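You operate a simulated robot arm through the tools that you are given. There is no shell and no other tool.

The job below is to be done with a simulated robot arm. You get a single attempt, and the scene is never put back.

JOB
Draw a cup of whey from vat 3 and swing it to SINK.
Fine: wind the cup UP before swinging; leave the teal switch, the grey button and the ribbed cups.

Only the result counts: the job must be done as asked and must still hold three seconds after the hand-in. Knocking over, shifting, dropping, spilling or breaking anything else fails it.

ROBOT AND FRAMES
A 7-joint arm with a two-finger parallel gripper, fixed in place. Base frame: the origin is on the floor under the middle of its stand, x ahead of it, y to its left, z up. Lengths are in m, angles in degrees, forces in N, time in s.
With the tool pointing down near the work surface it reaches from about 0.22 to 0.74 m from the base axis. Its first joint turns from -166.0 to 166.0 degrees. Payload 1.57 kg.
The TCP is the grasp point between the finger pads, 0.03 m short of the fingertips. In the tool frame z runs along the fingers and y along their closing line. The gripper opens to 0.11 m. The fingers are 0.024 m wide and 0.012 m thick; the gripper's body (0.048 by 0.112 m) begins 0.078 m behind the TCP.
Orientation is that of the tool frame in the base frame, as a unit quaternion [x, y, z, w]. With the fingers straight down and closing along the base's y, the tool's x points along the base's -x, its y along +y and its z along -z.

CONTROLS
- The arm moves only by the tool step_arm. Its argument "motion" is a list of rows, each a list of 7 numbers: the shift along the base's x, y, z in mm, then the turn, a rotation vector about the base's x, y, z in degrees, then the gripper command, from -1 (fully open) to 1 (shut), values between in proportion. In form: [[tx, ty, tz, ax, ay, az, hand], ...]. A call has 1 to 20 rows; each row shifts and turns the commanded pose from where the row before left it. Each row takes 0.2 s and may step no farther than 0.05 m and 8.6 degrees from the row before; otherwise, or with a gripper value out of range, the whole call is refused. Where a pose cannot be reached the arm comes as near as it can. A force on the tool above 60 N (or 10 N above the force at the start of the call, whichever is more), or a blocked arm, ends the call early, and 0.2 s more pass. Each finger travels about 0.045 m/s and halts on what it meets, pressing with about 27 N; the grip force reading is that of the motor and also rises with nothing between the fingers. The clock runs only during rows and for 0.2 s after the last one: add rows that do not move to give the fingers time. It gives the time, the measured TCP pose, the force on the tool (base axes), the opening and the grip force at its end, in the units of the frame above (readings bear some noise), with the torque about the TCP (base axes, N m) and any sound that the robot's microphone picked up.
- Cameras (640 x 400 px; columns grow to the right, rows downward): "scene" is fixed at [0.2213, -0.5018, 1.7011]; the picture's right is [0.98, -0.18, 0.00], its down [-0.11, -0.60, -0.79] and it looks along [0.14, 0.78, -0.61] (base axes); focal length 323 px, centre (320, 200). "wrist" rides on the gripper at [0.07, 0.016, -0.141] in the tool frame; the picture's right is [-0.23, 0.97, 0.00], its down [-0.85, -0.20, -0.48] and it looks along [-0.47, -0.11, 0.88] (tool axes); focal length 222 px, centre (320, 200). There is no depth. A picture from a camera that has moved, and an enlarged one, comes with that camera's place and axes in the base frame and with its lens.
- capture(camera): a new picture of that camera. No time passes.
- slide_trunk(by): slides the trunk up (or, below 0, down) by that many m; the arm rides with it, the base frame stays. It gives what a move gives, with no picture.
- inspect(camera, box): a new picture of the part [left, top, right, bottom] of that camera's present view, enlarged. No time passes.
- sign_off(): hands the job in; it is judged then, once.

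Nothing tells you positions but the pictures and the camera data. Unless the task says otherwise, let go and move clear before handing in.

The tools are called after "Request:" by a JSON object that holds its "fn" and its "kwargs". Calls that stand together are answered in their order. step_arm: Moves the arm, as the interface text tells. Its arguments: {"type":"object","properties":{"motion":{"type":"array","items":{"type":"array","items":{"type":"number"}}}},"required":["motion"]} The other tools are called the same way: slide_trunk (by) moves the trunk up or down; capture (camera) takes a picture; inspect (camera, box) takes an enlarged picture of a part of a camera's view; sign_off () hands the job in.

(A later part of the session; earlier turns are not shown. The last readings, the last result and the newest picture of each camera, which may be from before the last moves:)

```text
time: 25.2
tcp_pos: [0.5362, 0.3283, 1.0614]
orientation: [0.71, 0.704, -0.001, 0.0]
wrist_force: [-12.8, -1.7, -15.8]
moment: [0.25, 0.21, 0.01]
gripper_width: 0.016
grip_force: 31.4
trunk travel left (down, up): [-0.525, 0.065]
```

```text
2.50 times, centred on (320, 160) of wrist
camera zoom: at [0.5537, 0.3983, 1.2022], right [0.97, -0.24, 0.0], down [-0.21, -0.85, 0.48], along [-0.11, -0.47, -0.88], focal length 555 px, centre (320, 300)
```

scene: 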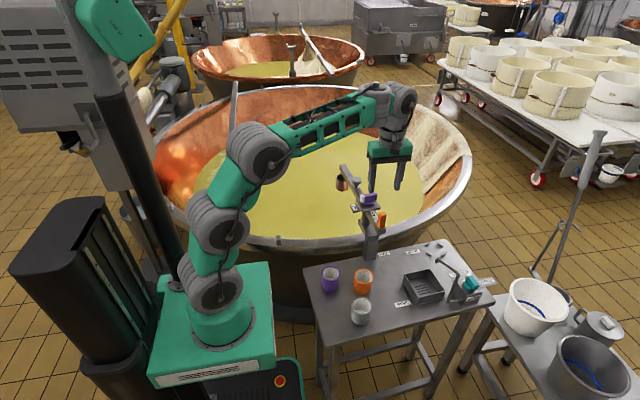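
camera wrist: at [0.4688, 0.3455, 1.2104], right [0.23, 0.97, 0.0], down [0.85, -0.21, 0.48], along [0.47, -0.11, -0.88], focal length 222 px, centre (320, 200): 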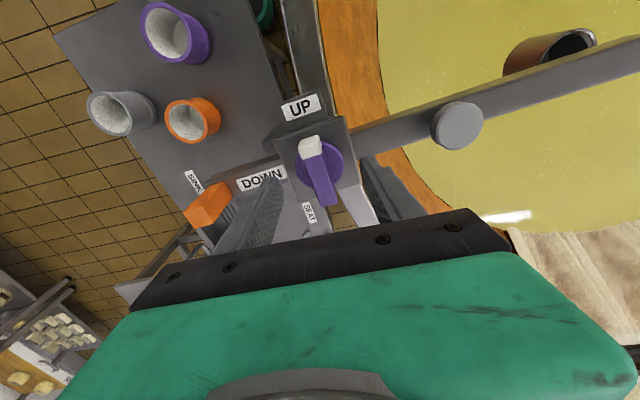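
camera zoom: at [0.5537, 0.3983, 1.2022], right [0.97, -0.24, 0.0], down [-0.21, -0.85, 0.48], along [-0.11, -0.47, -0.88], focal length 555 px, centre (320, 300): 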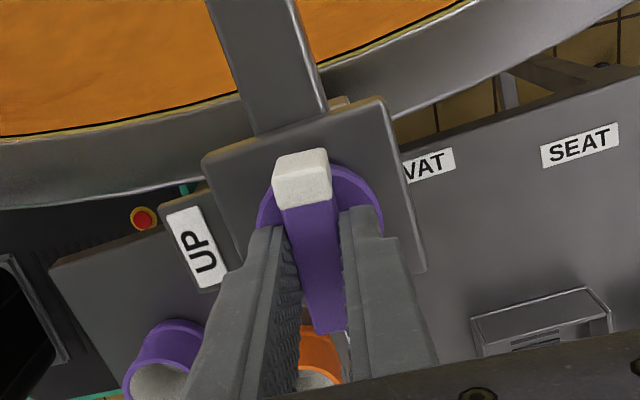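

Request:
{"fn": "step_arm", "kwargs": {"motion": [[0, 0, 0, 0, 0, -5, 1], [0, 0, 0, 0, 0, -5, 1], [0, 0, 0, 0, 0, -5, 1], [0, 0, 0, 0, 0, -5, 1], [0, 0, 0, 0, 0, -5, 1], [0, 0, 0, 0, 0, -5, 1], [0, 0, 0, 0, 0, 0, 1]]}}

Request:
{"fn": "inspect", "kwargs": {"camera": "scene", "box": [310, 150, 410, 250]}}

Request:
{"fn": "inspect", "kwargs": {"camera": "wrist", "box": [220, 80, 420, 240]}}

```text
time: 26.8
tcp_pos: [0.5379, 0.3281, 1.0623]
orientation: [0.869, 0.495, 0.0, 0.0]
wrist_force: [-8.4, -2.8, -10.1]
moment: [-0.71, 0.61, 0.06]
gripper_width: 0.0158
grip_force: 31.5
trunk travel left (down, up): [-0.525, 0.065]
```

```text
4.00 times, centred on (360, 200) of scene
camera zoom: at [0.2213, -0.5018, 1.7011], right [0.98, -0.18, 0.0], down [-0.11, -0.6, -0.79], along [0.14, 0.78, -0.61], focal length 1291 px, centre (160, 200)
```

zoom: 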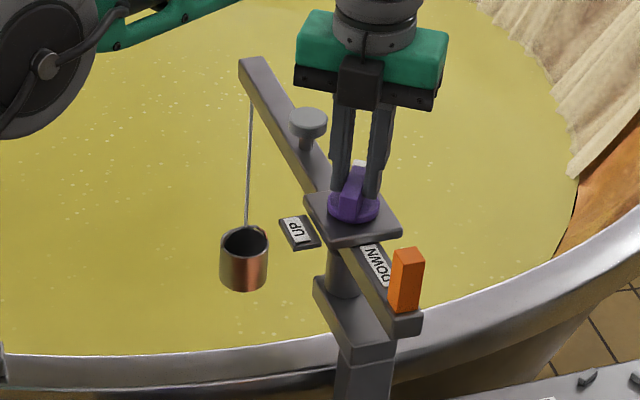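

```text
2.50 times, centred on (320, 160) of wrist
camera zoom: at [0.586, 0.3804, 1.2024], right [0.72, -0.69, 0.0], down [-0.61, -0.64, 0.48], along [-0.33, -0.35, -0.88], focal length 555 px, centre (320, 300)
```

zoom: 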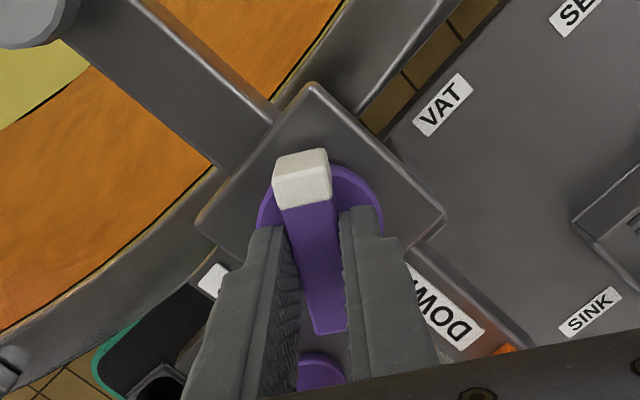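

Request:
{"fn": "step_arm", "kwargs": {"motion": [[0, 0, 0, 0, 0, -5, 1], [0, 0, 0, 0, 0, -5, 1], [0, 0, 0, 0, 0, -5, 1], [0, 0, 0, 0, 0, -5, 1], [0, 0, 0, 0, 0, -5, 1], [0, 0, 0, 0, 0, -5, 1], [0, 0, 0, 0, 0, 0, 1]]}}

Request:
{"fn": "inspect", "kwargs": {"camera": "scene", "box": [310, 150, 410, 250]}}

Request:
{"fn": "inspect", "kwargs": {"camera": "wrist", "box": [220, 80, 420, 240]}}

```text
time: 28.4
tcp_pos: [0.542, 0.3306, 1.0645]
orientation: [0.967, 0.254, -0.001, 0.0]
wrist_force: [-13.8, -3.2, -5.5]
moment: [-0.33, 0.77, 0.02]
gripper_width: 0.0157
grip_force: 31.1
out of reach, approached as far as the arm can: row 4
trunk travel left (down, up): [-0.525, 0.065]
```

```text
4.00 times, centred on (360, 200) of scene
camera zoom: at [0.2213, -0.5018, 1.7011], right [0.98, -0.18, 0.0], down [-0.11, -0.6, -0.79], along [0.14, 0.78, -0.61], focal length 1291 px, centre (160, 200)
```

zoom: 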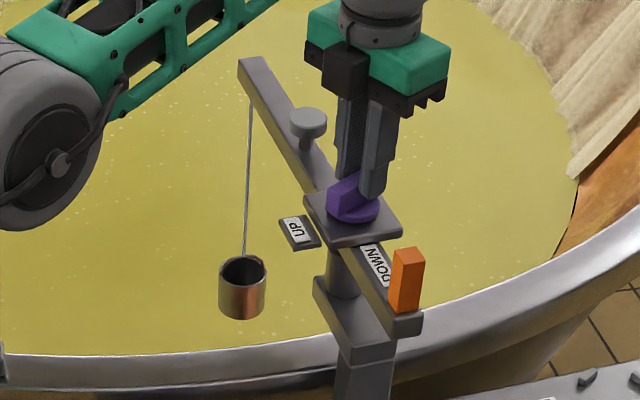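

```text
2.50 times, centred on (320, 160) of wrist
camera zoom: at [0.6104, 0.3517, 1.2044], right [0.28, -0.96, 0.0], down [-0.84, -0.25, 0.48], along [-0.46, -0.14, -0.88], focal length 555 px, centre (320, 300)
```

zoom: 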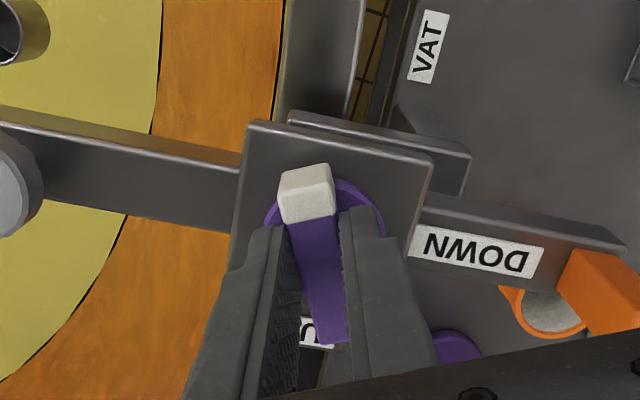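

The wrist is near its turn limit with the knob at −150°. I'll open, lift clear, and check the knob holds before turning the hand back 180° for a regrip.

Request:
{"fn": "step_arm", "kwargs": {"motion": [[0, 0, 0, 0, 0, 0, 0.3], [0, 0, 0, 0, 0, 0, -0.2], [0, 0, 0, 0, 0, 0, -0.2], [0, 0, 0, 0, 0, 0, -0.2], [0, 0, 20, 0, 0, 0, -0.2], [0, 0, 20, 0, 0, 0, -0.2], [0, 0, 10, 0, 0, 0, -0.2], [0, 0, 0, 0, 0, 0, -0.2]]}}

Request:
{"fn": "inspect", "kwargs": {"camera": "scene", "box": [310, 150, 410, 250]}}

Request:
{"fn": "capture", "kwargs": {"camera": "scene"}}

```text
time: 30.2
tcp_pos: [0.545, 0.3322, 1.1156]
orientation: [0.967, 0.255, 0.0, 0.0]
wrist_force: [-0.5, 0.4, -0.4]
moment: [-0.03, 0.0, 0.01]
gripper_width: 0.0659
grip_force: 0.2
trunk travel left (down, up): [-0.525, 0.065]
```

```text
4.00 times, centred on (360, 200) of scene
camera zoom: at [0.2213, -0.5018, 1.7011], right [0.98, -0.18, 0.0], down [-0.11, -0.6, -0.79], along [0.14, 0.78, -0.61], focal length 1291 px, centre (160, 200)
```

zoom: 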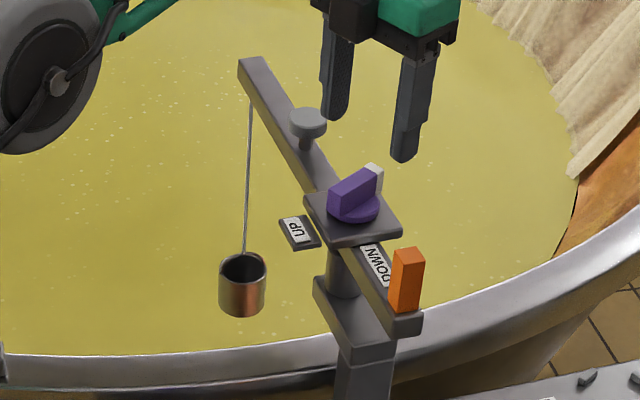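

```text
taken
```

scene: 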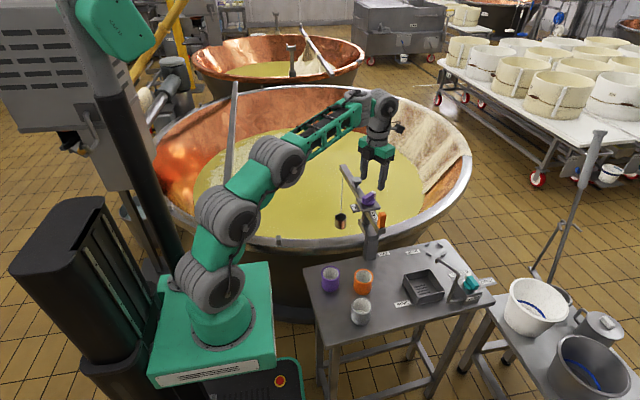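

The knob holds and the cup hangs steady. I'll turn the hand back 180° above the knob.

Request:
{"fn": "step_arm", "kwargs": {"motion": [[0, 0, 0, 0, 0, 8, -0.2], [0, 0, 0, 0, 0, 8, -0.2], [0, 0, 0, 0, 0, 8, -0.2], [0, 0, 0, 0, 0, 8, -0.2], [0, 0, 0, 0, 0, 8, -0.2], [0, 0, 0, 0, 0, 8, -0.2], [0, 0, 0, 0, 0, 8, -0.2], [0, 0, 0, 0, 0, 8, -0.2], [0, 0, 0, 0, 0, 8, -0.2], [0, 0, 0, 0, 0, 8, -0.2], [0, 0, 0, 0, 0, 8, -0.2], [0, 0, 0, 0, 0, 8, -0.2], [0, 0, 0, 0, 0, 8, -0.2], [0, 0, 0, 0, 0, 8, -0.2], [0, 0, 0, 0, 0, 8, -0.2], [0, 0, 0, 0, 0, 8, -0.2], [0, 0, 0, 0, 0, 8, -0.2], [0, 0, 0, 0, 0, 8, -0.2], [0, 0, 0, 0, 0, 8, -0.2], [0, 0, 0, 0, 0, 8, -0.2]]}}

Request:
{"fn": "capture", "kwargs": {"camera": "scene"}}

```text
time: 34.4
tcp_pos: [0.5429, 0.3314, 1.1157]
orientation: [-0.084, 0.996, 0.0, 0.0]
wrist_force: [-0.1, 0.8, 0.6]
moment: [0.01, 0.01, 0.0]
gripper_width: 0.0658
grip_force: 0.1
trunk travel left (down, up): [-0.525, 0.065]
```

```text
taken
```

scene: 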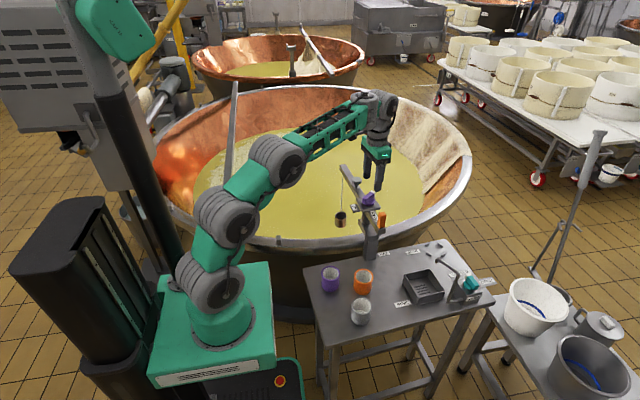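

Request:
{"fn": "step_arm", "kwargs": {"motion": [[-2, -1.4, 0, 0, 0, 6.6, -0.2], [-2, -1, 0, 0, 0, 6.6, -0.2], [-1.4, -1, 0, 0, 0, 6.6, -0.2], [0, 0, 0, 0, 0, 0, -0.2]]}}

Request:
{"fn": "inspect", "kwargs": {"camera": "wrist", "box": [220, 80, 420, 240]}}

```text
time: 35.4
tcp_pos: [0.5377, 0.3281, 1.1141]
orientation: [-0.255, 0.967, 0.001, 0.0]
wrist_force: [0.0, -0.2, -0.8]
moment: [-0.04, 0.02, -0.01]
gripper_width: 0.0657
grip_force: 0.0
trunk travel left (down, up): [-0.525, 0.065]
```

```text
2.50 times, centred on (320, 160) of wrist
camera zoom: at [0.4681, 0.3081, 1.2549], right [-0.28, 0.96, 0.0], down [0.84, 0.25, 0.48], along [0.46, 0.13, -0.88], focal length 555 px, centre (320, 300)
```

zoom: 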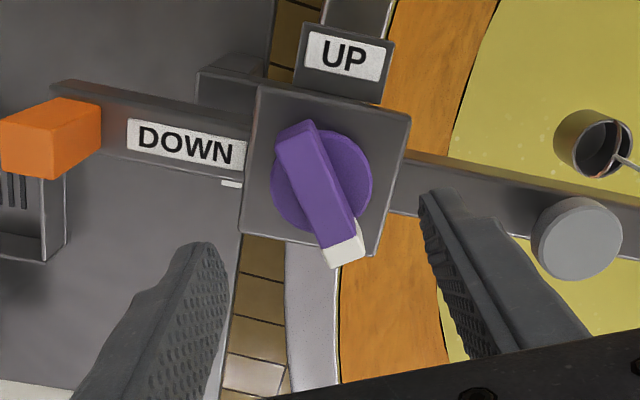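

Request:
{"fn": "inspect", "kwargs": {"camera": "wrist", "box": [290, 110, 350, 200]}}

Request:
{"fn": "inspect", "kwargs": {"camera": "scene", "box": [355, 182, 385, 212]}}

```text
4.44 times, centred on (320, 155) of wrist
camera zoom: at [0.4681, 0.3081, 1.2549], right [-0.28, 0.96, 0.0], down [0.84, 0.25, 0.48], along [0.46, 0.13, -0.88], focal length 987 px, centre (320, 400)
```

zoom: 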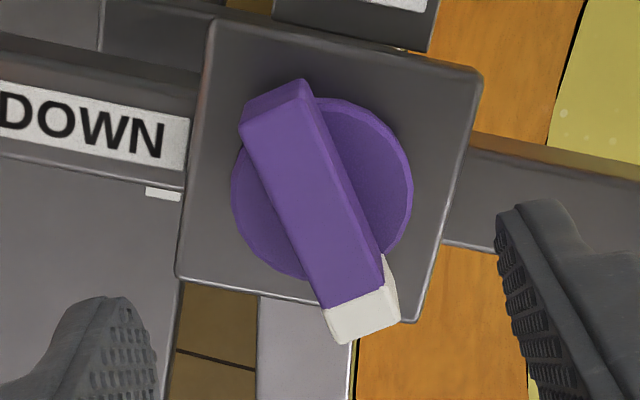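

```text
13.33 times, centred on (370, 197) of scene
camera zoom: at [0.2213, -0.5018, 1.7011], right [0.98, -0.18, 0.0], down [-0.11, -0.6, -0.79], along [0.14, 0.78, -0.61], focal length 4303 px, centre (-347, 240)
```

zoom: 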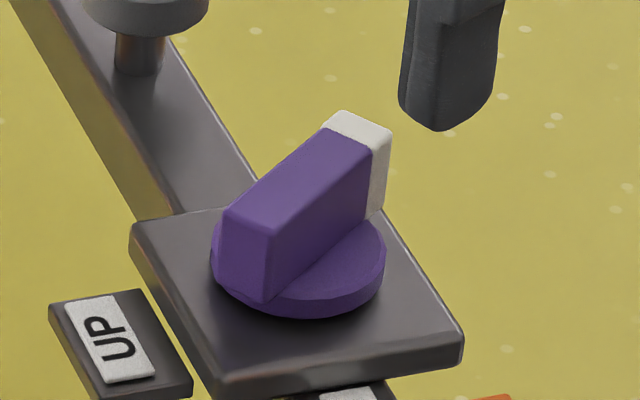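

The bar actually sits at about 39°, so I'll turn 9° more before descending and gripping again.

Request:
{"fn": "step_arm", "kwargs": {"motion": [[-0.5, 0, 0, 0, 0, 5, -0.2], [0, 0, -10, 0, 0, 4, -0.2], [0, 0, -20, 0, 0, 0, -0.2], [0, 0, -15, 0, 0, 0, -0.2], [0, 0, -7, 0, 0, 0, -0.2], [0, 0, 0, 0, 0, 0, 0.3], [0, 0, 0, 0, 0, 0, 0.8], [0, 0, 0, 0, 0, 0, 1], [0, 0, 0, 0, 0, 0, 1], [0, 0, 0, 0, 0, 0, 1]]}}

Request:
{"fn": "inspect", "kwargs": {"camera": "wrist", "box": [220, 80, 420, 240]}}

Request:
{"fn": "inspect", "kwargs": {"camera": "scene", "box": [310, 150, 410, 250]}}

```text
time: 37.6
tcp_pos: [0.5371, 0.329, 1.0619]
orientation: [-0.329, 0.944, 0.0, 0.001]
wrist_force: [-1.2, 4.2, -1.2]
moment: [0.3, -0.15, 0.07]
gripper_width: 0.016
grip_force: 30.6
trunk travel left (down, up): [-0.525, 0.065]
```

```text
2.50 times, centred on (320, 160) of wrist
camera zoom: at [0.4719, 0.2982, 1.2031], right [-0.43, 0.9, 0.0], down [0.79, 0.38, 0.48], along [0.43, 0.2, -0.88], focal length 555 px, centre (320, 300)
```

zoom: 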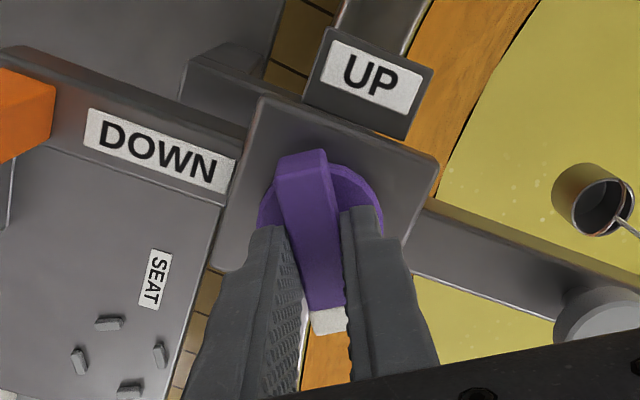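

```text
4.00 times, centred on (360, 200) of scene
camera zoom: at [0.2213, -0.5018, 1.7011], right [0.98, -0.18, 0.0], down [-0.11, -0.6, -0.79], along [0.14, 0.78, -0.61], focal length 1291 px, centre (160, 200)
```

zoom: 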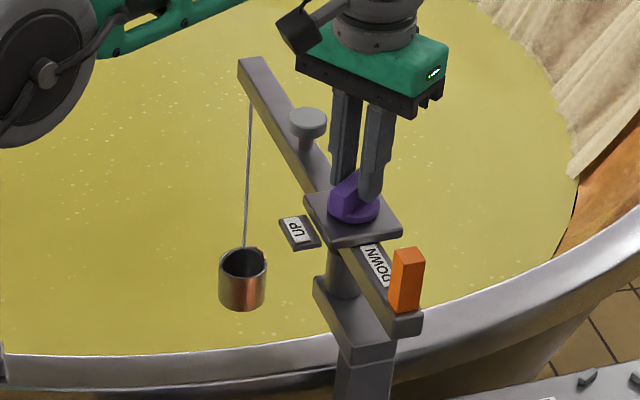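

Gripped again at the bar. I'll keep turning clockwise toward DOWN and watch the cup reach the whey.

Request:
{"fn": "step_arm", "kwargs": {"motion": [[0, 0, 0, 0, 0, -5, 1], [0, 0, 0, 0, 0, -5, 1], [0, 0, 0, 0, 0, -5, 1], [0, 0, 0, 0, 0, -5, 1], [0, 0, 0, 0, 0, -5, 1], [0, 0, 0, 0, 0, -5, 1], [0, 0, 0, 0, 0, -5, 1], [0, 0, 0, 0, 0, -5, 1], [0, 0, 0, 0, 0, 0, 1]]}}

Request:
{"fn": "inspect", "kwargs": {"camera": "scene", "box": [310, 150, 410, 250]}}

Request:
{"fn": "inspect", "kwargs": {"camera": "wrist", "box": [220, 80, 420, 240]}}

```text
time: 39.6
tcp_pos: [0.5371, 0.3288, 1.0623]
orientation: [0.014, 1.0, 0.0, 0.0]
wrist_force: [-1.8, -0.1, 1.9]
moment: [-0.05, 0.3, 0.05]
gripper_width: 0.0161
grip_force: 31.8
trunk travel left (down, up): [-0.525, 0.065]
```

```text
4.00 times, centred on (360, 200) of scene
camera zoom: at [0.2213, -0.5018, 1.7011], right [0.98, -0.18, 0.0], down [-0.11, -0.6, -0.79], along [0.14, 0.78, -0.61], focal length 1291 px, centre (160, 200)
```

zoom: 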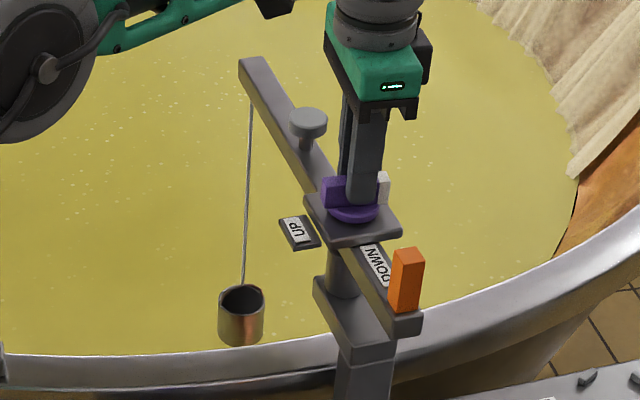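

```text
2.50 times, centred on (320, 160) of wrist
camera zoom: at [0.4676, 0.347, 1.2031], right [0.26, 0.97, 0.0], down [0.85, -0.22, 0.48], along [0.46, -0.12, -0.88], focal length 555 px, centre (320, 300)
```

zoom: 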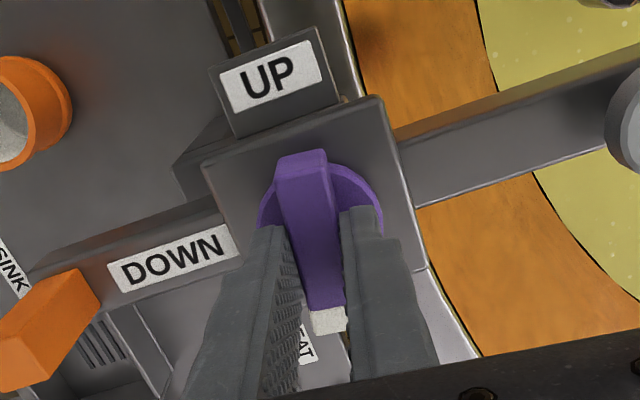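

Request:
{"fn": "step_arm", "kwargs": {"motion": [[0, 0, 0, 0, 0, -5, 1], [0, 0, 0, 0, 0, -5, 1], [0, 0, 0, 0, 0, -5, 1], [0, 0, 0, 0, 0, -5, 1], [0, 0, 0, 0, 0, -5, 1], [0, 0, 0, 0, 0, -5, 1], [0, 0, 0, 0, 0, -5, 1], [0, 0, 0, 0, 0, -5, 1], [0, 0, 0, 0, 0, 0, 1]]}}

Request:
{"fn": "inspect", "kwargs": {"camera": "scene", "box": [310, 150, 410, 250]}}

Request:
{"fn": "inspect", "kwargs": {"camera": "scene", "box": [325, 205, 355, 245]}}

```text
time: 41.6
tcp_pos: [0.5369, 0.3285, 1.0628]
orientation: [0.356, 0.934, 0.0, 0.0]
wrist_force: [-2.2, -0.8, -0.3]
moment: [0.34, 0.35, 0.04]
gripper_width: 0.0162
grip_force: 31.2
trunk travel left (down, up): [-0.525, 0.065]
```

```text
4.00 times, centred on (360, 200) of scene
camera zoom: at [0.2213, -0.5018, 1.7011], right [0.98, -0.18, 0.0], down [-0.11, -0.6, -0.79], along [0.14, 0.78, -0.61], focal length 1291 px, centre (160, 200)
```

zoom: 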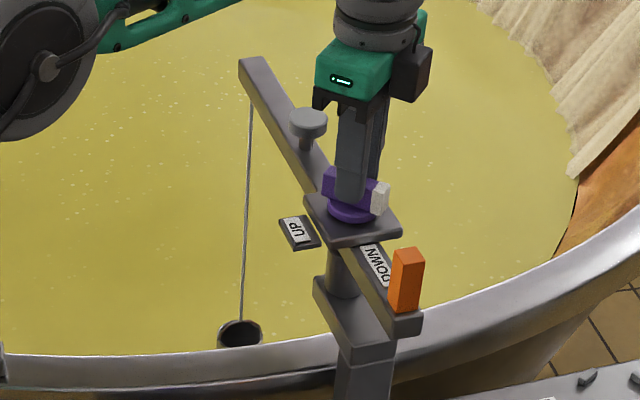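

```text
10.00 times, centred on (340, 225) of scene
camera zoom: at [0.2213, -0.5018, 1.7011], right [0.98, -0.18, 0.0], down [-0.11, -0.6, -0.79], along [0.14, 0.78, -0.61], focal length 3227 px, centre (120, -50)
```

zoom: 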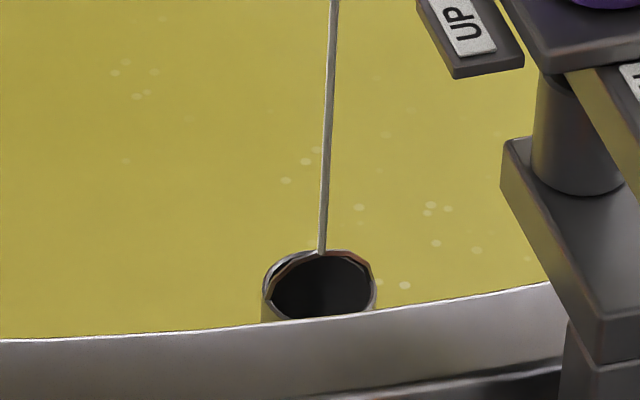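

The cup is nearing the whey, partly hidden by the rim. I'll continue toward DOWN and check with the wrist view too.

Request:
{"fn": "step_arm", "kwargs": {"motion": [[0, 0, 0, 0, 0, -5, 1], [0, 0, 0, 0, 0, -5, 1], [0, 0, 0, 0, 0, -5, 1], [0, 0, 0, 0, 0, -5, 1], [0, 0, 0, 0, 0, -5, 1], [0, 0, 0, 0, 0, 0, 1]]}}

Request:
{"fn": "inspect", "kwargs": {"camera": "scene", "box": [325, 205, 355, 245]}}

Request:
{"fn": "capture", "kwargs": {"camera": "wrist"}}

```text
time: 43.0
tcp_pos: [0.5373, 0.3286, 1.0627]
orientation: [0.55, 0.835, 0.0, 0.0]
wrist_force: [2.7, -0.8, -3.2]
moment: [0.2, -0.07, -0.01]
gripper_width: 0.0158
grip_force: 31.6
trunk travel left (down, up): [-0.525, 0.065]
```

```text
10.00 times, centred on (340, 225) of scene
camera zoom: at [0.2213, -0.5018, 1.7011], right [0.98, -0.18, 0.0], down [-0.11, -0.6, -0.79], along [0.14, 0.78, -0.61], focal length 3227 px, centre (120, -50)
```

zoom: 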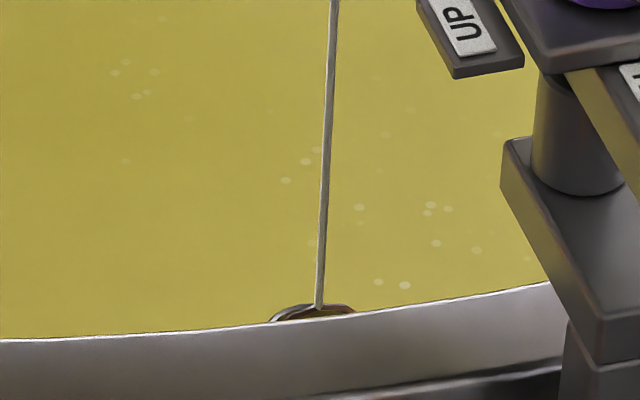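

```text
taken
camera wrist: at [0.5242, 0.3989, 1.2031], right [0.98, 0.18, 0.0], down [0.15, -0.86, 0.48], along [0.08, -0.47, -0.88], focal length 222 px, centre (320, 200)
```

wrist: 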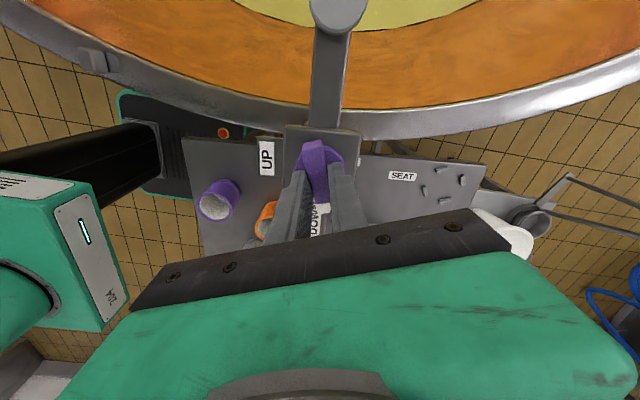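

Request:
{"fn": "step_arm", "kwargs": {"motion": [[0, 0, 0, 0, 0, -5, 1], [0, 0, 0, 0, 0, -5, 1], [0, 0, 0, 0, 0, -5, 1], [0, 0, 0, 0, 0, -4, 1], [0, 0, 0, 0, 0, 0, 1], [0, 0, 0, 0, 0, 0, 1]]}}

Request:
{"fn": "inspect", "kwargs": {"camera": "scene", "box": [325, 205, 355, 245]}}

Request:
{"fn": "inspect", "kwargs": {"camera": "wrist", "box": [220, 80, 420, 240]}}

```text
time: 44.4
tcp_pos: [0.5372, 0.3282, 1.0632]
orientation: [0.679, 0.734, 0.0, 0.0]
wrist_force: [1.7, -1.5, 0.4]
moment: [-0.36, -0.28, 0.25]
gripper_width: 0.0159
grip_force: 32.0
trunk travel left (down, up): [-0.525, 0.065]
```

```text
10.00 times, centred on (340, 225) of scene
camera zoom: at [0.2213, -0.5018, 1.7011], right [0.98, -0.18, 0.0], down [-0.11, -0.6, -0.79], along [0.14, 0.78, -0.61], focal length 3227 px, centre (120, -50)
```

zoom: 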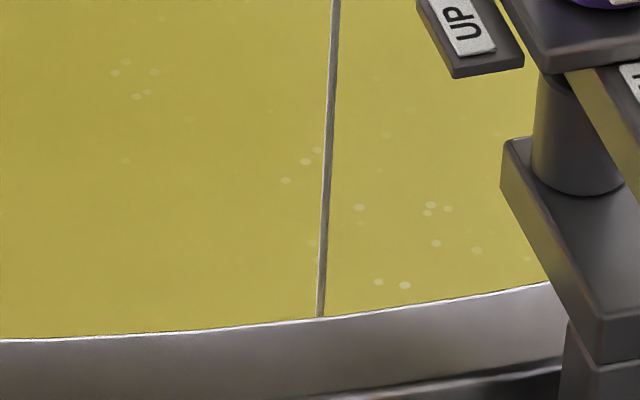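

```text
2.50 times, centred on (320, 160) of wrist
camera zoom: at [0.5476, 0.3991, 1.2031], right [0.99, -0.15, 0.0], down [-0.13, -0.87, 0.48], along [-0.07, -0.47, -0.88], focal length 555 px, centre (320, 300)
```

zoom: 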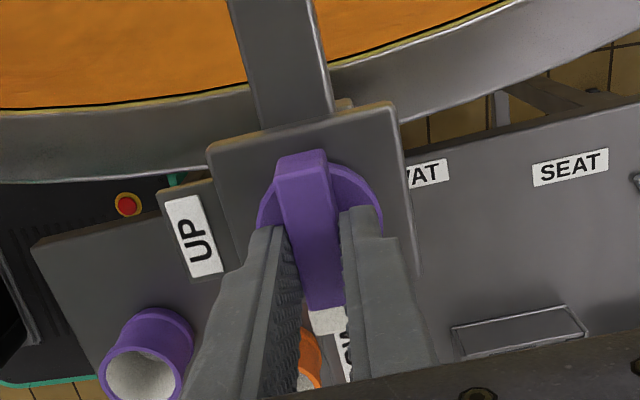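

Request:
{"fn": "step_arm", "kwargs": {"motion": [[0, 0, 0, 0, 0, -3, 1], [0, 0, 0, 0, 0, 0, 1], [0, 0, 0, 0, 0, 0, 1], [0, 0, 0, 0, 0, 0, 1]]}}

Request:
{"fn": "inspect", "kwargs": {"camera": "scene", "box": [310, 150, 410, 250]}}

Request:
{"fn": "inspect", "kwargs": {"camera": "wrist", "box": [220, 80, 420, 240]}}

```text
time: 45.4
tcp_pos: [0.5378, 0.3282, 1.0636]
orientation: [0.699, 0.716, 0.0, -0.001]
wrist_force: [-0.5, -0.1, 0.7]
moment: [0.56, -0.03, 0.24]
gripper_width: 0.0158
grip_force: 31.6
trunk travel left (down, up): [-0.525, 0.065]
```

```text
4.00 times, centred on (360, 200) of scene
camera zoom: at [0.2213, -0.5018, 1.7011], right [0.98, -0.18, 0.0], down [-0.11, -0.6, -0.79], along [0.14, 0.78, -0.61], focal length 1291 px, centre (160, 200)
```

zoom: 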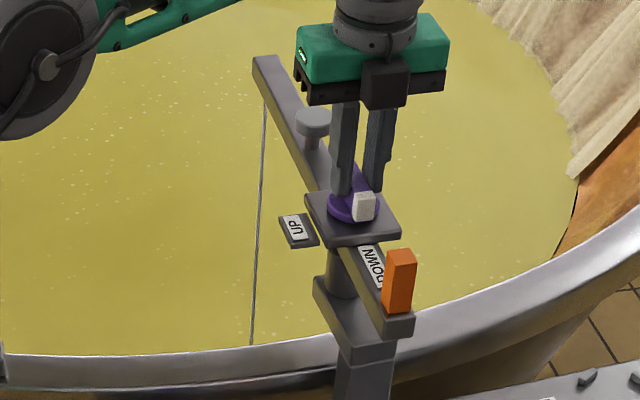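

```text
2.50 times, centred on (320, 160) of wrist
camera zoom: at [0.5513, 0.3985, 1.2031], right [0.98, -0.2, 0.0], down [-0.18, -0.86, 0.48], along [-0.1, -0.47, -0.88], focal length 555 px, centre (320, 300)
```

zoom: 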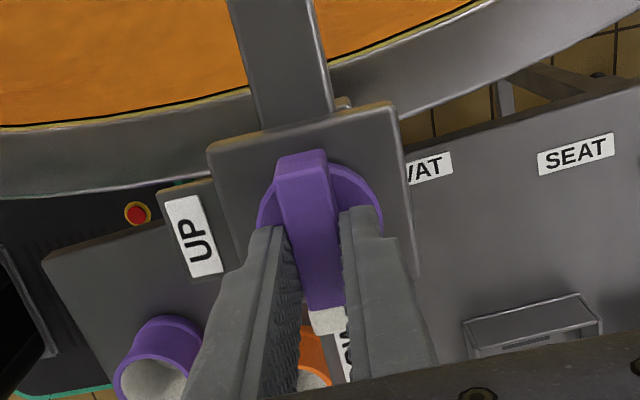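

The knob has reached its DOWN stop (the boom shifted a couple of degrees at contact) and the cup is below the whey surface. I'll pause for it to fill, then gently wind back counter-clockwise.

Request:
{"fn": "step_arm", "kwargs": {"motion": [[0, 0, 0, 0, 0, 0.5, 1], [0, 0, 0, 0, 0, 0, 1], [0, 0, 0, 0, 0, 0, 1], [0, 0, 0, 0, 0, 0, 1], [0, 0, 0, 0, 0, 0, 1], [0, 0, 0, 0, 0, 0, 1], [0, 0, 0, 0, 0, 0, 1], [0, 0, 0, 0, 0, 0, 1]]}}

Request:
{"fn": "inspect", "kwargs": {"camera": "scene", "box": [310, 150, 410, 250]}}

```text
time: 47.2
tcp_pos: [0.5362, 0.3279, 1.0625]
orientation: [0.695, 0.719, 0.001, -0.001]
wrist_force: [-2.1, 1.7, -0.5]
moment: [0.44, 0.02, 0.16]
gripper_width: 0.0157
grip_force: 31.2
trunk travel left (down, up): [-0.525, 0.065]
```

```text
4.00 times, centred on (360, 200) of scene
camera zoom: at [0.2213, -0.5018, 1.7011], right [0.98, -0.18, 0.0], down [-0.11, -0.6, -0.79], along [0.14, 0.78, -0.61], focal length 1291 px, centre (160, 200)
```

zoom: 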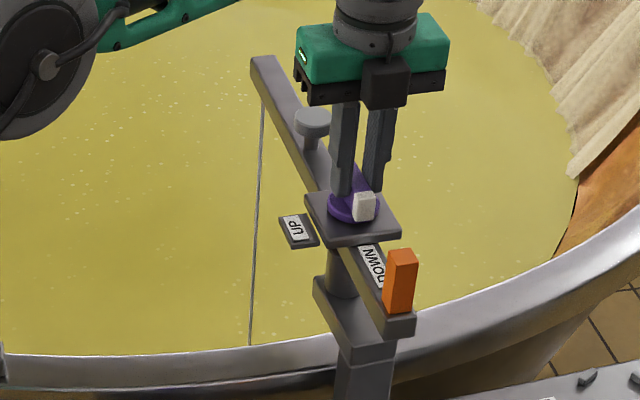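

Request:
{"fn": "step_arm", "kwargs": {"motion": [[0, 0, 0, 0, 0, 2, 1], [0, 0, 0, 0, 0, 3, 1], [0, 0, 0, 0, 0, 4, 1], [0, 0, 0, 0, 0, 4, 1], [0, 0, 0, 0, 0, 4, 1], [0, 0, 0, 0, 0, 4, 1], [0, 0, 0, 0, 0, 4, 1], [0, 0, 0, 0, 0, 4, 1], [0, 0, 0, 0, 0, 4, 1], [0, 0, 0, 0, 0, 4, 1], [0, 0, 0, 0, 0, 4, 1], [0, 0, 0, 0, 0, 2, 1], [0, 0, 0, 0, 0, 0, 1]]}}

Request:
{"fn": "inspect", "kwargs": {"camera": "scene", "box": [310, 150, 410, 250]}}

Request:
{"fn": "inspect", "kwargs": {"camera": "scene", "box": [325, 205, 355, 245]}}

```text
time: 50.0
tcp_pos: [0.537, 0.3287, 1.0627]
orientation: [0.383, 0.924, -0.001, 0.0]
wrist_force: [-1.6, 2.0, -0.6]
moment: [0.49, 0.43, -0.01]
gripper_width: 0.016
grip_force: 31.3
trunk travel left (down, up): [-0.525, 0.065]
```

```text
4.00 times, centred on (360, 200) of scene
camera zoom: at [0.2213, -0.5018, 1.7011], right [0.98, -0.18, 0.0], down [-0.11, -0.6, -0.79], along [0.14, 0.78, -0.61], focal length 1291 px, centre (160, 200)
```

zoom: 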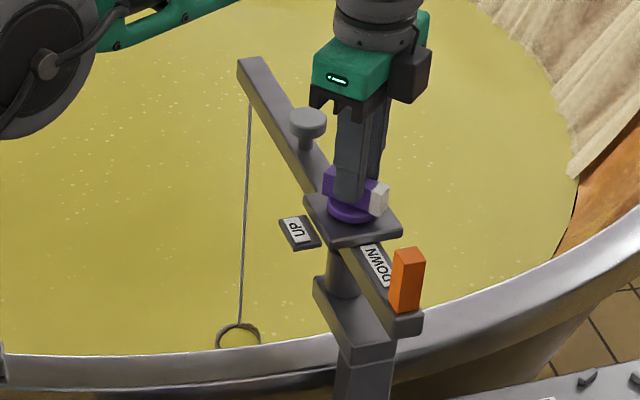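

```text
10.00 times, centred on (340, 225) of scene
camera zoom: at [0.2213, -0.5018, 1.7011], right [0.98, -0.18, 0.0], down [-0.11, -0.6, -0.79], along [0.14, 0.78, -0.61], focal length 3227 px, centre (120, -50)
```

zoom: 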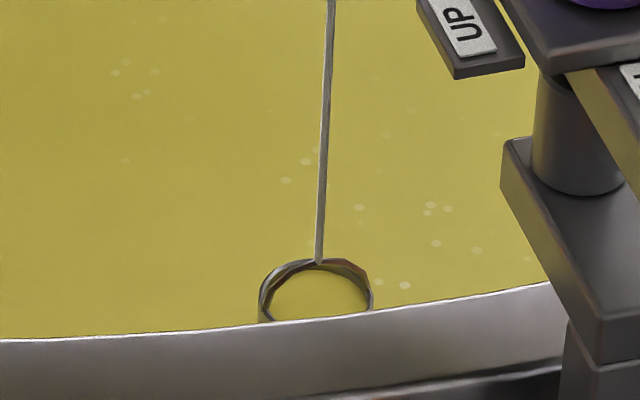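

The cup came up full of whey and the boom is back at its VAT position. I'll continue winding up at the same gentle rate.

Request:
{"fn": "step_arm", "kwargs": {"motion": [[0, 0, 0, 0, 0, 2, 1], [0, 0, 0, 0, 0, 3, 1], [0, 0, 0, 0, 0, 4, 1], [0, 0, 0, 0, 0, 4, 1], [0, 0, 0, 0, 0, 4, 1], [0, 0, 0, 0, 0, 4, 1], [0, 0, 0, 0, 0, 4, 1], [0, 0, 0, 0, 0, 4, 1], [0, 0, 0, 0, 0, 4, 1], [0, 0, 0, 0, 0, 4, 1], [0, 0, 0, 0, 0, 4, 1], [0, 0, 0, 0, 0, 4, 1], [0, 0, 0, 0, 0, 4, 1], [0, 0, 0, 0, 0, 4, 1], [0, 0, 0, 0, 0, 4, 1], [0, 0, 0, 0, 0, 4, 1], [0, 0, 0, 0, 0, 4, 1], [0, 0, 0, 0, 0, 2, 1]]}}

Request:
{"fn": "inspect", "kwargs": {"camera": "scene", "box": [310, 150, 410, 250]}}

Request:
{"fn": "inspect", "kwargs": {"camera": "wrist", "box": [220, 80, 420, 240]}}

```text
time: 53.8
tcp_pos: [0.5374, 0.3288, 1.0624]
orientation: [-0.191, 0.982, 0.0, 0.0]
wrist_force: [1.2, 4.8, 2.3]
moment: [-0.01, 0.3, -0.03]
gripper_width: 0.0161
grip_force: 31.0
trunk travel left (down, up): [-0.525, 0.065]
```

```text
4.00 times, centred on (360, 200) of scene
camera zoom: at [0.2213, -0.5018, 1.7011], right [0.98, -0.18, 0.0], down [-0.11, -0.6, -0.79], along [0.14, 0.78, -0.61], focal length 1291 px, centre (160, 200)
```

zoom: 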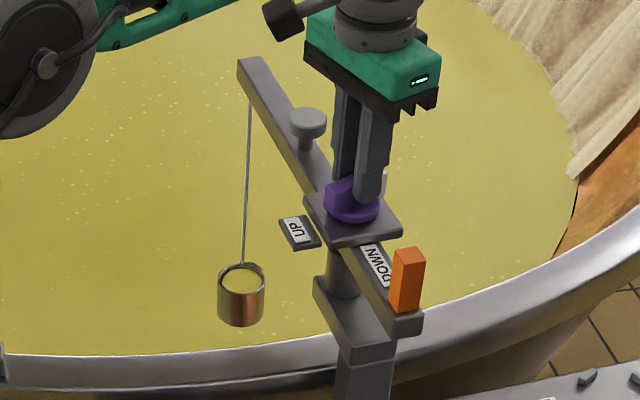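

```text
2.50 times, centred on (320, 160) of wrist
camera zoom: at [0.4659, 0.3178, 1.2031], right [-0.15, 0.99, 0.0], down [0.87, 0.13, 0.48], along [0.47, 0.07, -0.88], focal length 555 px, centre (320, 300)
```

zoom: 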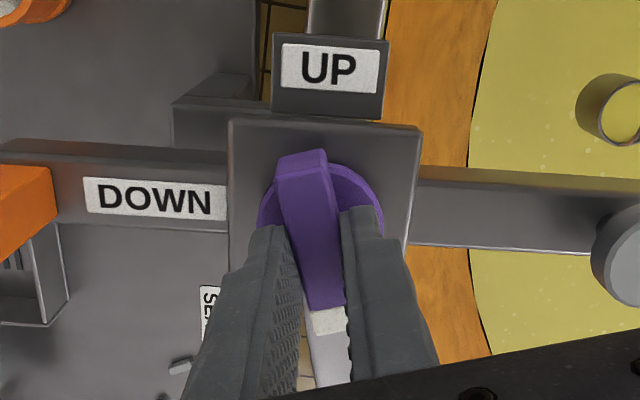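

Request:
{"fn": "step_arm", "kwargs": {"motion": [[0, 0, 0, 0, 0, 2, 1], [0, 0, 0, 0, 0, 3, 1], [0, 0, 0, 0, 0, 4, 1], [0, 0, 0, 0, 0, 4, 1], [0, 0, 0, 0, 0, 4, 1], [0, 0, 0, 0, 0, 4, 1], [0, 0, 0, 0, 0, 4, 1], [0, 0, 0, 0, 0, 4, 1], [0, 0, 0, 0, 0, 4, 1], [0, 0, 0, 0, 0, 4, 1], [0, 0, 0, 0, 0, 4, 1], [0, 0, 0, 0, 0, 4, 1], [0, 0, 0, 0, 0, 4, 1], [0, 0, 0, 0, 0, 4, 1], [0, 0, 0, 0, 0, 4, 1], [0, 0, 0, 0, 0, 4, 1], [0, 0, 0, 0, 0, 3, 1], [0, 0, 0, 0, 0, 2, 1]]}}

Request:
{"fn": "inspect", "kwargs": {"camera": "scene", "box": [310, 150, 410, 250]}}

Request:
{"fn": "inspect", "kwargs": {"camera": "wrist", "box": [220, 80, 420, 240]}}

```text
time: 57.6
tcp_pos: [0.5358, 0.3276, 1.0623]
orientation: [-0.694, 0.72, 0.001, 0.0]
wrist_force: [-2.0, 7.2, 3.2]
moment: [-0.67, 0.19, -0.02]
gripper_width: 0.016
grip_force: 31.2
trunk travel left (down, up): [-0.525, 0.065]
```

```text
4.00 times, centred on (360, 200) of scene
camera zoom: at [0.2213, -0.5018, 1.7011], right [0.98, -0.18, 0.0], down [-0.11, -0.6, -0.79], along [0.14, 0.78, -0.61], focal length 1291 px, centre (160, 200)
```

zoom: 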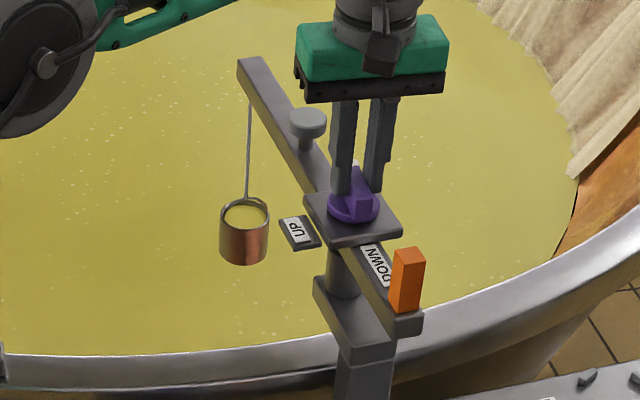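

```text
2.50 times, centred on (320, 160) of wrist
camera zoom: at [0.5177, 0.2597, 1.2031], right [-0.97, 0.26, 0.0], down [0.23, 0.85, 0.48], along [0.13, 0.46, -0.88], focal length 555 px, centre (320, 300)
```

zoom: 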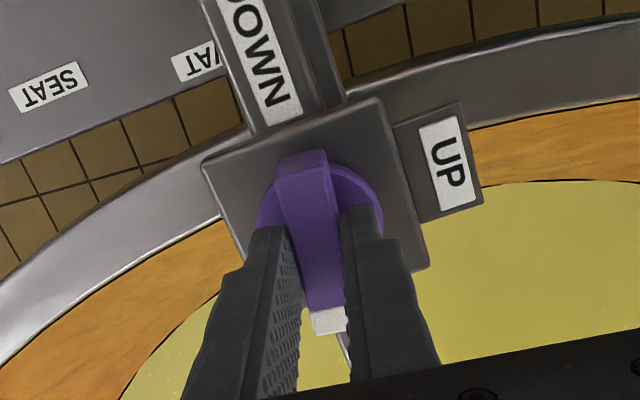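

The cup is still full and rising smoothly. The wrist seems to have room on this side, so I'll keep turning counter-clockwise in short stretches.

Request:
{"fn": "step_arm", "kwargs": {"motion": [[0, 0, 0, 0, 0, 2, 1], [0, 0, 0, 0, 0, 3, 1], [0, 0, 0, 0, 0, 4, 1], [0, 0, 0, 0, 0, 4, 1], [0, 0, 0, 0, 0, 4, 1], [0, 0, 0, 0, 0, 4, 1], [0, 0, 0, 0, 0, 4, 1], [0, 0, 0, 0, 0, 3, 1], [0, 0, 0, 0, 0, 2, 1]]}}

Request:
{"fn": "inspect", "kwargs": {"camera": "scene", "box": [310, 150, 410, 250]}}

```text
time: 59.6
tcp_pos: [0.5368, 0.3288, 1.0622]
orientation: [0.857, -0.515, 0.0, 0.0]
wrist_force: [0.4, 7.3, 3.3]
moment: [-0.36, -0.17, 0.0]
gripper_width: 0.0161
grip_force: 31.7
trunk travel left (down, up): [-0.525, 0.065]
```

```text
4.00 times, centred on (360, 200) of scene
camera zoom: at [0.2213, -0.5018, 1.7011], right [0.98, -0.18, 0.0], down [-0.11, -0.6, -0.79], along [0.14, 0.78, -0.61], focal length 1291 px, centre (160, 200)
```

zoom: 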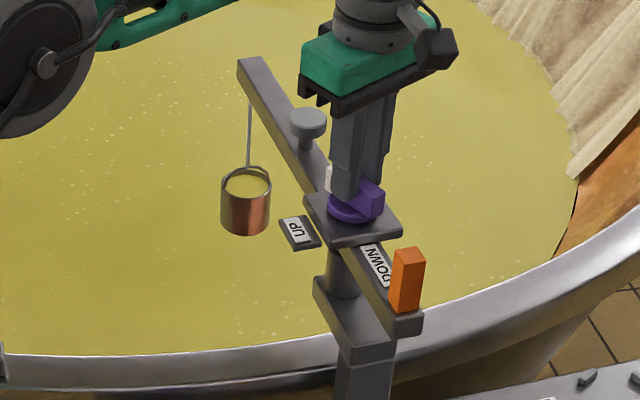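

Request:
{"fn": "step_arm", "kwargs": {"motion": [[0, 0, 0, 0, 0, 2, 1], [0, 0, 0, 0, 0, 3, 1], [0, 0, 0, 0, 0, 4, 1], [0, 0, 0, 0, 0, 4, 1], [0, 0, 0, 0, 0, 4, 1], [0, 0, 0, 0, 0, 4, 1], [0, 0, 0, 0, 0, 4, 1], [0, 0, 0, 0, 0, 3, 1], [0, 0, 0, 0, 0, 2, 1]]}}

Request:
{"fn": "inspect", "kwargs": {"camera": "scene", "box": [310, 150, 410, 250]}}

```text
time: 61.6
tcp_pos: [0.5373, 0.3291, 1.0632]
orientation: [0.961, -0.276, 0.0, 0.0]
wrist_force: [-3.4, 6.6, 0.4]
moment: [-0.14, -0.56, -0.06]
gripper_width: 0.0157
grip_force: 31.4
trunk travel left (down, up): [-0.525, 0.065]
```

```text
4.00 times, centred on (360, 200) of scene
camera zoom: at [0.2213, -0.5018, 1.7011], right [0.98, -0.18, 0.0], down [-0.11, -0.6, -0.79], along [0.14, 0.78, -0.61], focal length 1291 px, centre (160, 200)
```

zoom: 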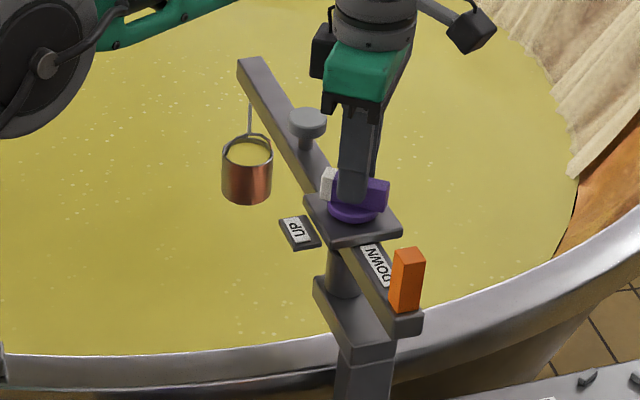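

Request:
{"fn": "step_arm", "kwargs": {"motion": [[0, 0, 0, 0, 0, 2, 1], [0, 0, 0, 0, 0, 3, 1], [0, 0, 0, 0, 0, 4, 1], [0, 0, 0, 0, 0, 4, 1], [0, 0, 0, 0, 0, 4, 1], [0, 0, 0, 0, 0, 4, 1], [0, 0, 0, 0, 0, 3, 1], [0, 0, 0, 0, 0, 2, 1], [0, 0, 0, 0, 0, 2, 1], [0, 0, 0, 0, 0, 0, 1]]}}

Request:
{"fn": "inspect", "kwargs": {"camera": "scene", "box": [310, 150, 410, 250]}}

```text
time: 63.8
tcp_pos: [0.5369, 0.3288, 1.0638]
orientation: [0.999, -0.035, -0.001, 0.001]
wrist_force: [-1.4, 6.9, 5.1]
moment: [0.18, 0.94, 0.0]
gripper_width: 0.0159
grip_force: 31.3
trunk travel left (down, up): [-0.525, 0.065]
```

```text
4.00 times, centred on (360, 200) of scene
camera zoom: at [0.2213, -0.5018, 1.7011], right [0.98, -0.18, 0.0], down [-0.11, -0.6, -0.79], along [0.14, 0.78, -0.61], focal length 1291 px, centre (160, 200)
```

zoom: 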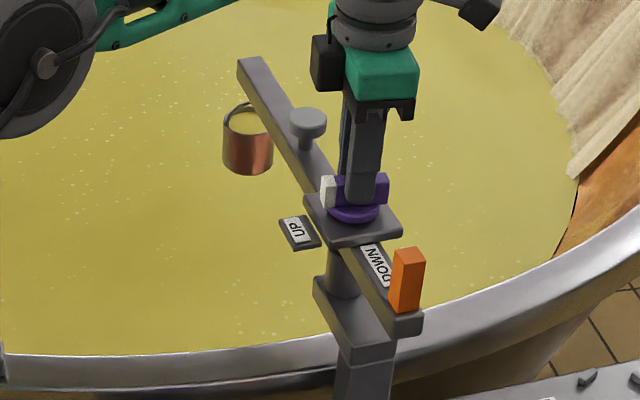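

Request:
{"fn": "step_arm", "kwargs": {"motion": [[0, 0, 0, 0, 0, 2, 1], [0, 0, 0, 0, 0, 2, 1], [0, 0, 0, 0, 0, 0, 1], [0, 0, 0, 0, 0, 0, 1]]}}

Request:
{"fn": "inspect", "kwargs": {"camera": "scene", "box": [310, 150, 410, 250]}}

Request:
{"fn": "inspect", "kwargs": {"camera": "wrist", "box": [220, 80, 420, 240]}}

```text
time: 64.8
tcp_pos: [0.5368, 0.3273, 1.0626]
orientation: [1.0, -0.001, -0.001, -0.001]
wrist_force: [-1.9, 8.7, 4.4]
moment: [0.19, 0.44, 0.07]
gripper_width: 0.0159
grip_force: 30.9
trunk travel left (down, up): [-0.525, 0.065]
```

```text
4.00 times, centred on (360, 200) of scene
camera zoom: at [0.2213, -0.5018, 1.7011], right [0.98, -0.18, 0.0], down [-0.11, -0.6, -0.79], along [0.14, 0.78, -0.61], focal length 1291 px, centre (160, 200)
```

zoom: 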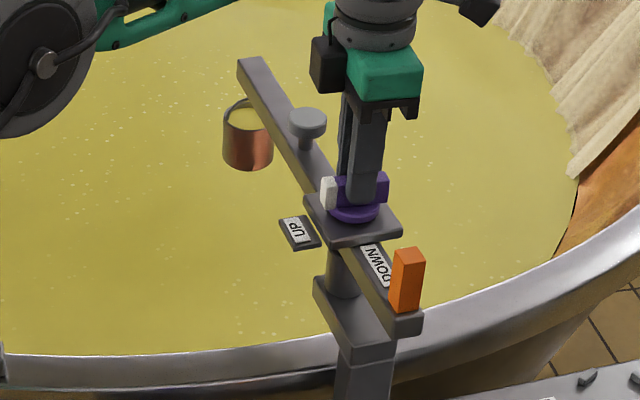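

```text
2.50 times, centred on (320, 160) of wrist
camera zoom: at [0.606, 0.3122, 1.2032], right [-0.23, -0.97, 0.0], down [-0.86, 0.2, 0.48], along [-0.47, 0.11, -0.88], focal length 555 px, centre (320, 300)
```

zoom: 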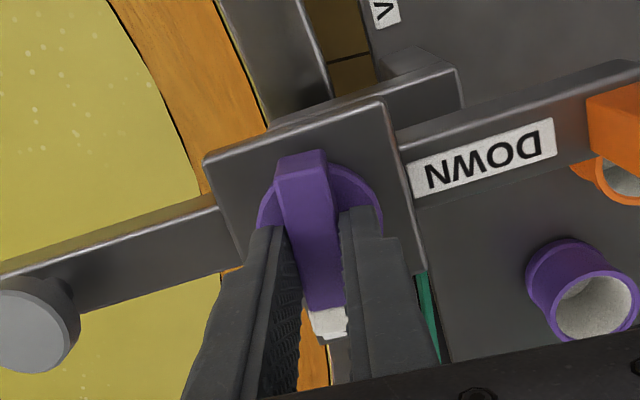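

Request:
{"fn": "step_arm", "kwargs": {"motion": [[0, 0, 0, 0, 0, 1.5, 1], [0, 0, 0, 0, 0, 1.5, 1], [0, 0, 0, 0, 0, 0, 1], [0, 0, 0, 0, 0, 0, 1]]}}

Request:
{"fn": "inspect", "kwargs": {"camera": "scene", "box": [310, 150, 410, 250]}}

```text
time: 65.8
tcp_pos: [0.537, 0.3281, 1.0624]
orientation: [1.0, 0.025, 0.0, 0.001]
wrist_force: [-1.3, 3.7, 3.1]
moment: [0.1, -0.91, 0.1]
gripper_width: 0.0159
grip_force: 31.3
trunk travel left (down, up): [-0.525, 0.065]
```

```text
4.00 times, centred on (360, 200) of scene
camera zoom: at [0.2213, -0.5018, 1.7011], right [0.98, -0.18, 0.0], down [-0.11, -0.6, -0.79], along [0.14, 0.78, -0.61], focal length 1291 px, centre (160, 200)
```

zoom: 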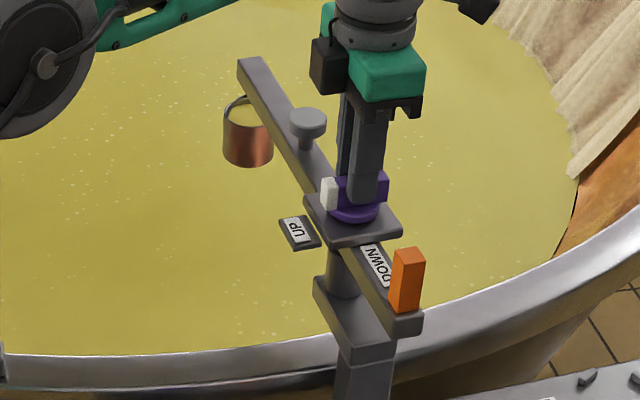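

Request:
{"fn": "step_arm", "kwargs": {"motion": [[0, 0, 0, 0, 0, 1.5, 1], [0, 0, 0, 0, 0, 1.5, 1], [0, 0, 0, 0, 0, 0, 1], [0, 0, 0, 0, 0, 0, 1]]}}

Request:
{"fn": "inspect", "kwargs": {"camera": "scene", "box": [310, 150, 410, 250]}}

Request:
{"fn": "capture", "kwargs": {"camera": "scene"}}

```text
time: 66.8
tcp_pos: [0.5384, 0.3277, 1.062]
orientation: [0.999, 0.052, 0.0, 0.0]
wrist_force: [3.1, 6.5, 1.9]
moment: [0.19, -0.52, -0.85]
gripper_width: 0.0156
grip_force: 31.7
trunk travel left (down, up): [-0.525, 0.065]
```

```text
4.00 times, centred on (360, 200) of scene
camera zoom: at [0.2213, -0.5018, 1.7011], right [0.98, -0.18, 0.0], down [-0.11, -0.6, -0.79], along [0.14, 0.78, -0.61], focal length 1291 px, centre (160, 200)
```

zoom: 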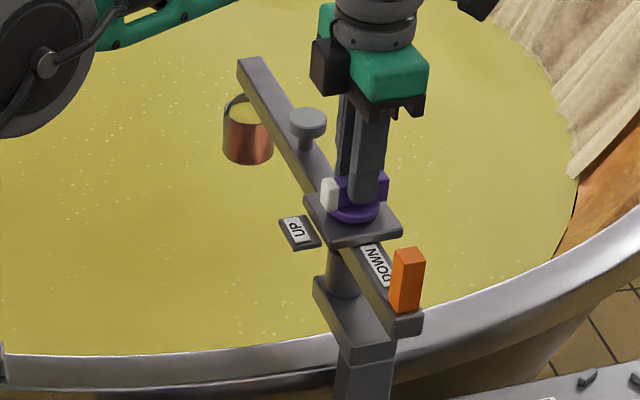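

```text
taken
```

scene: 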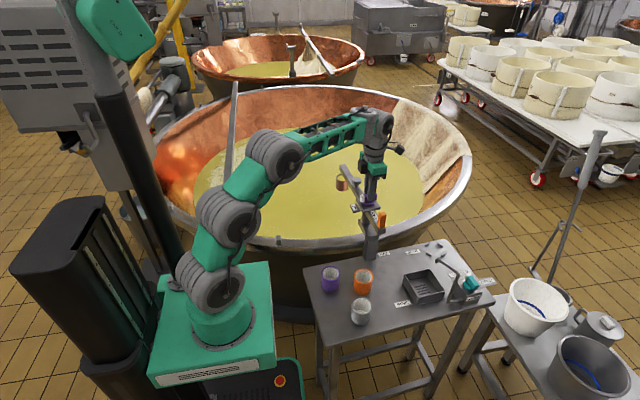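

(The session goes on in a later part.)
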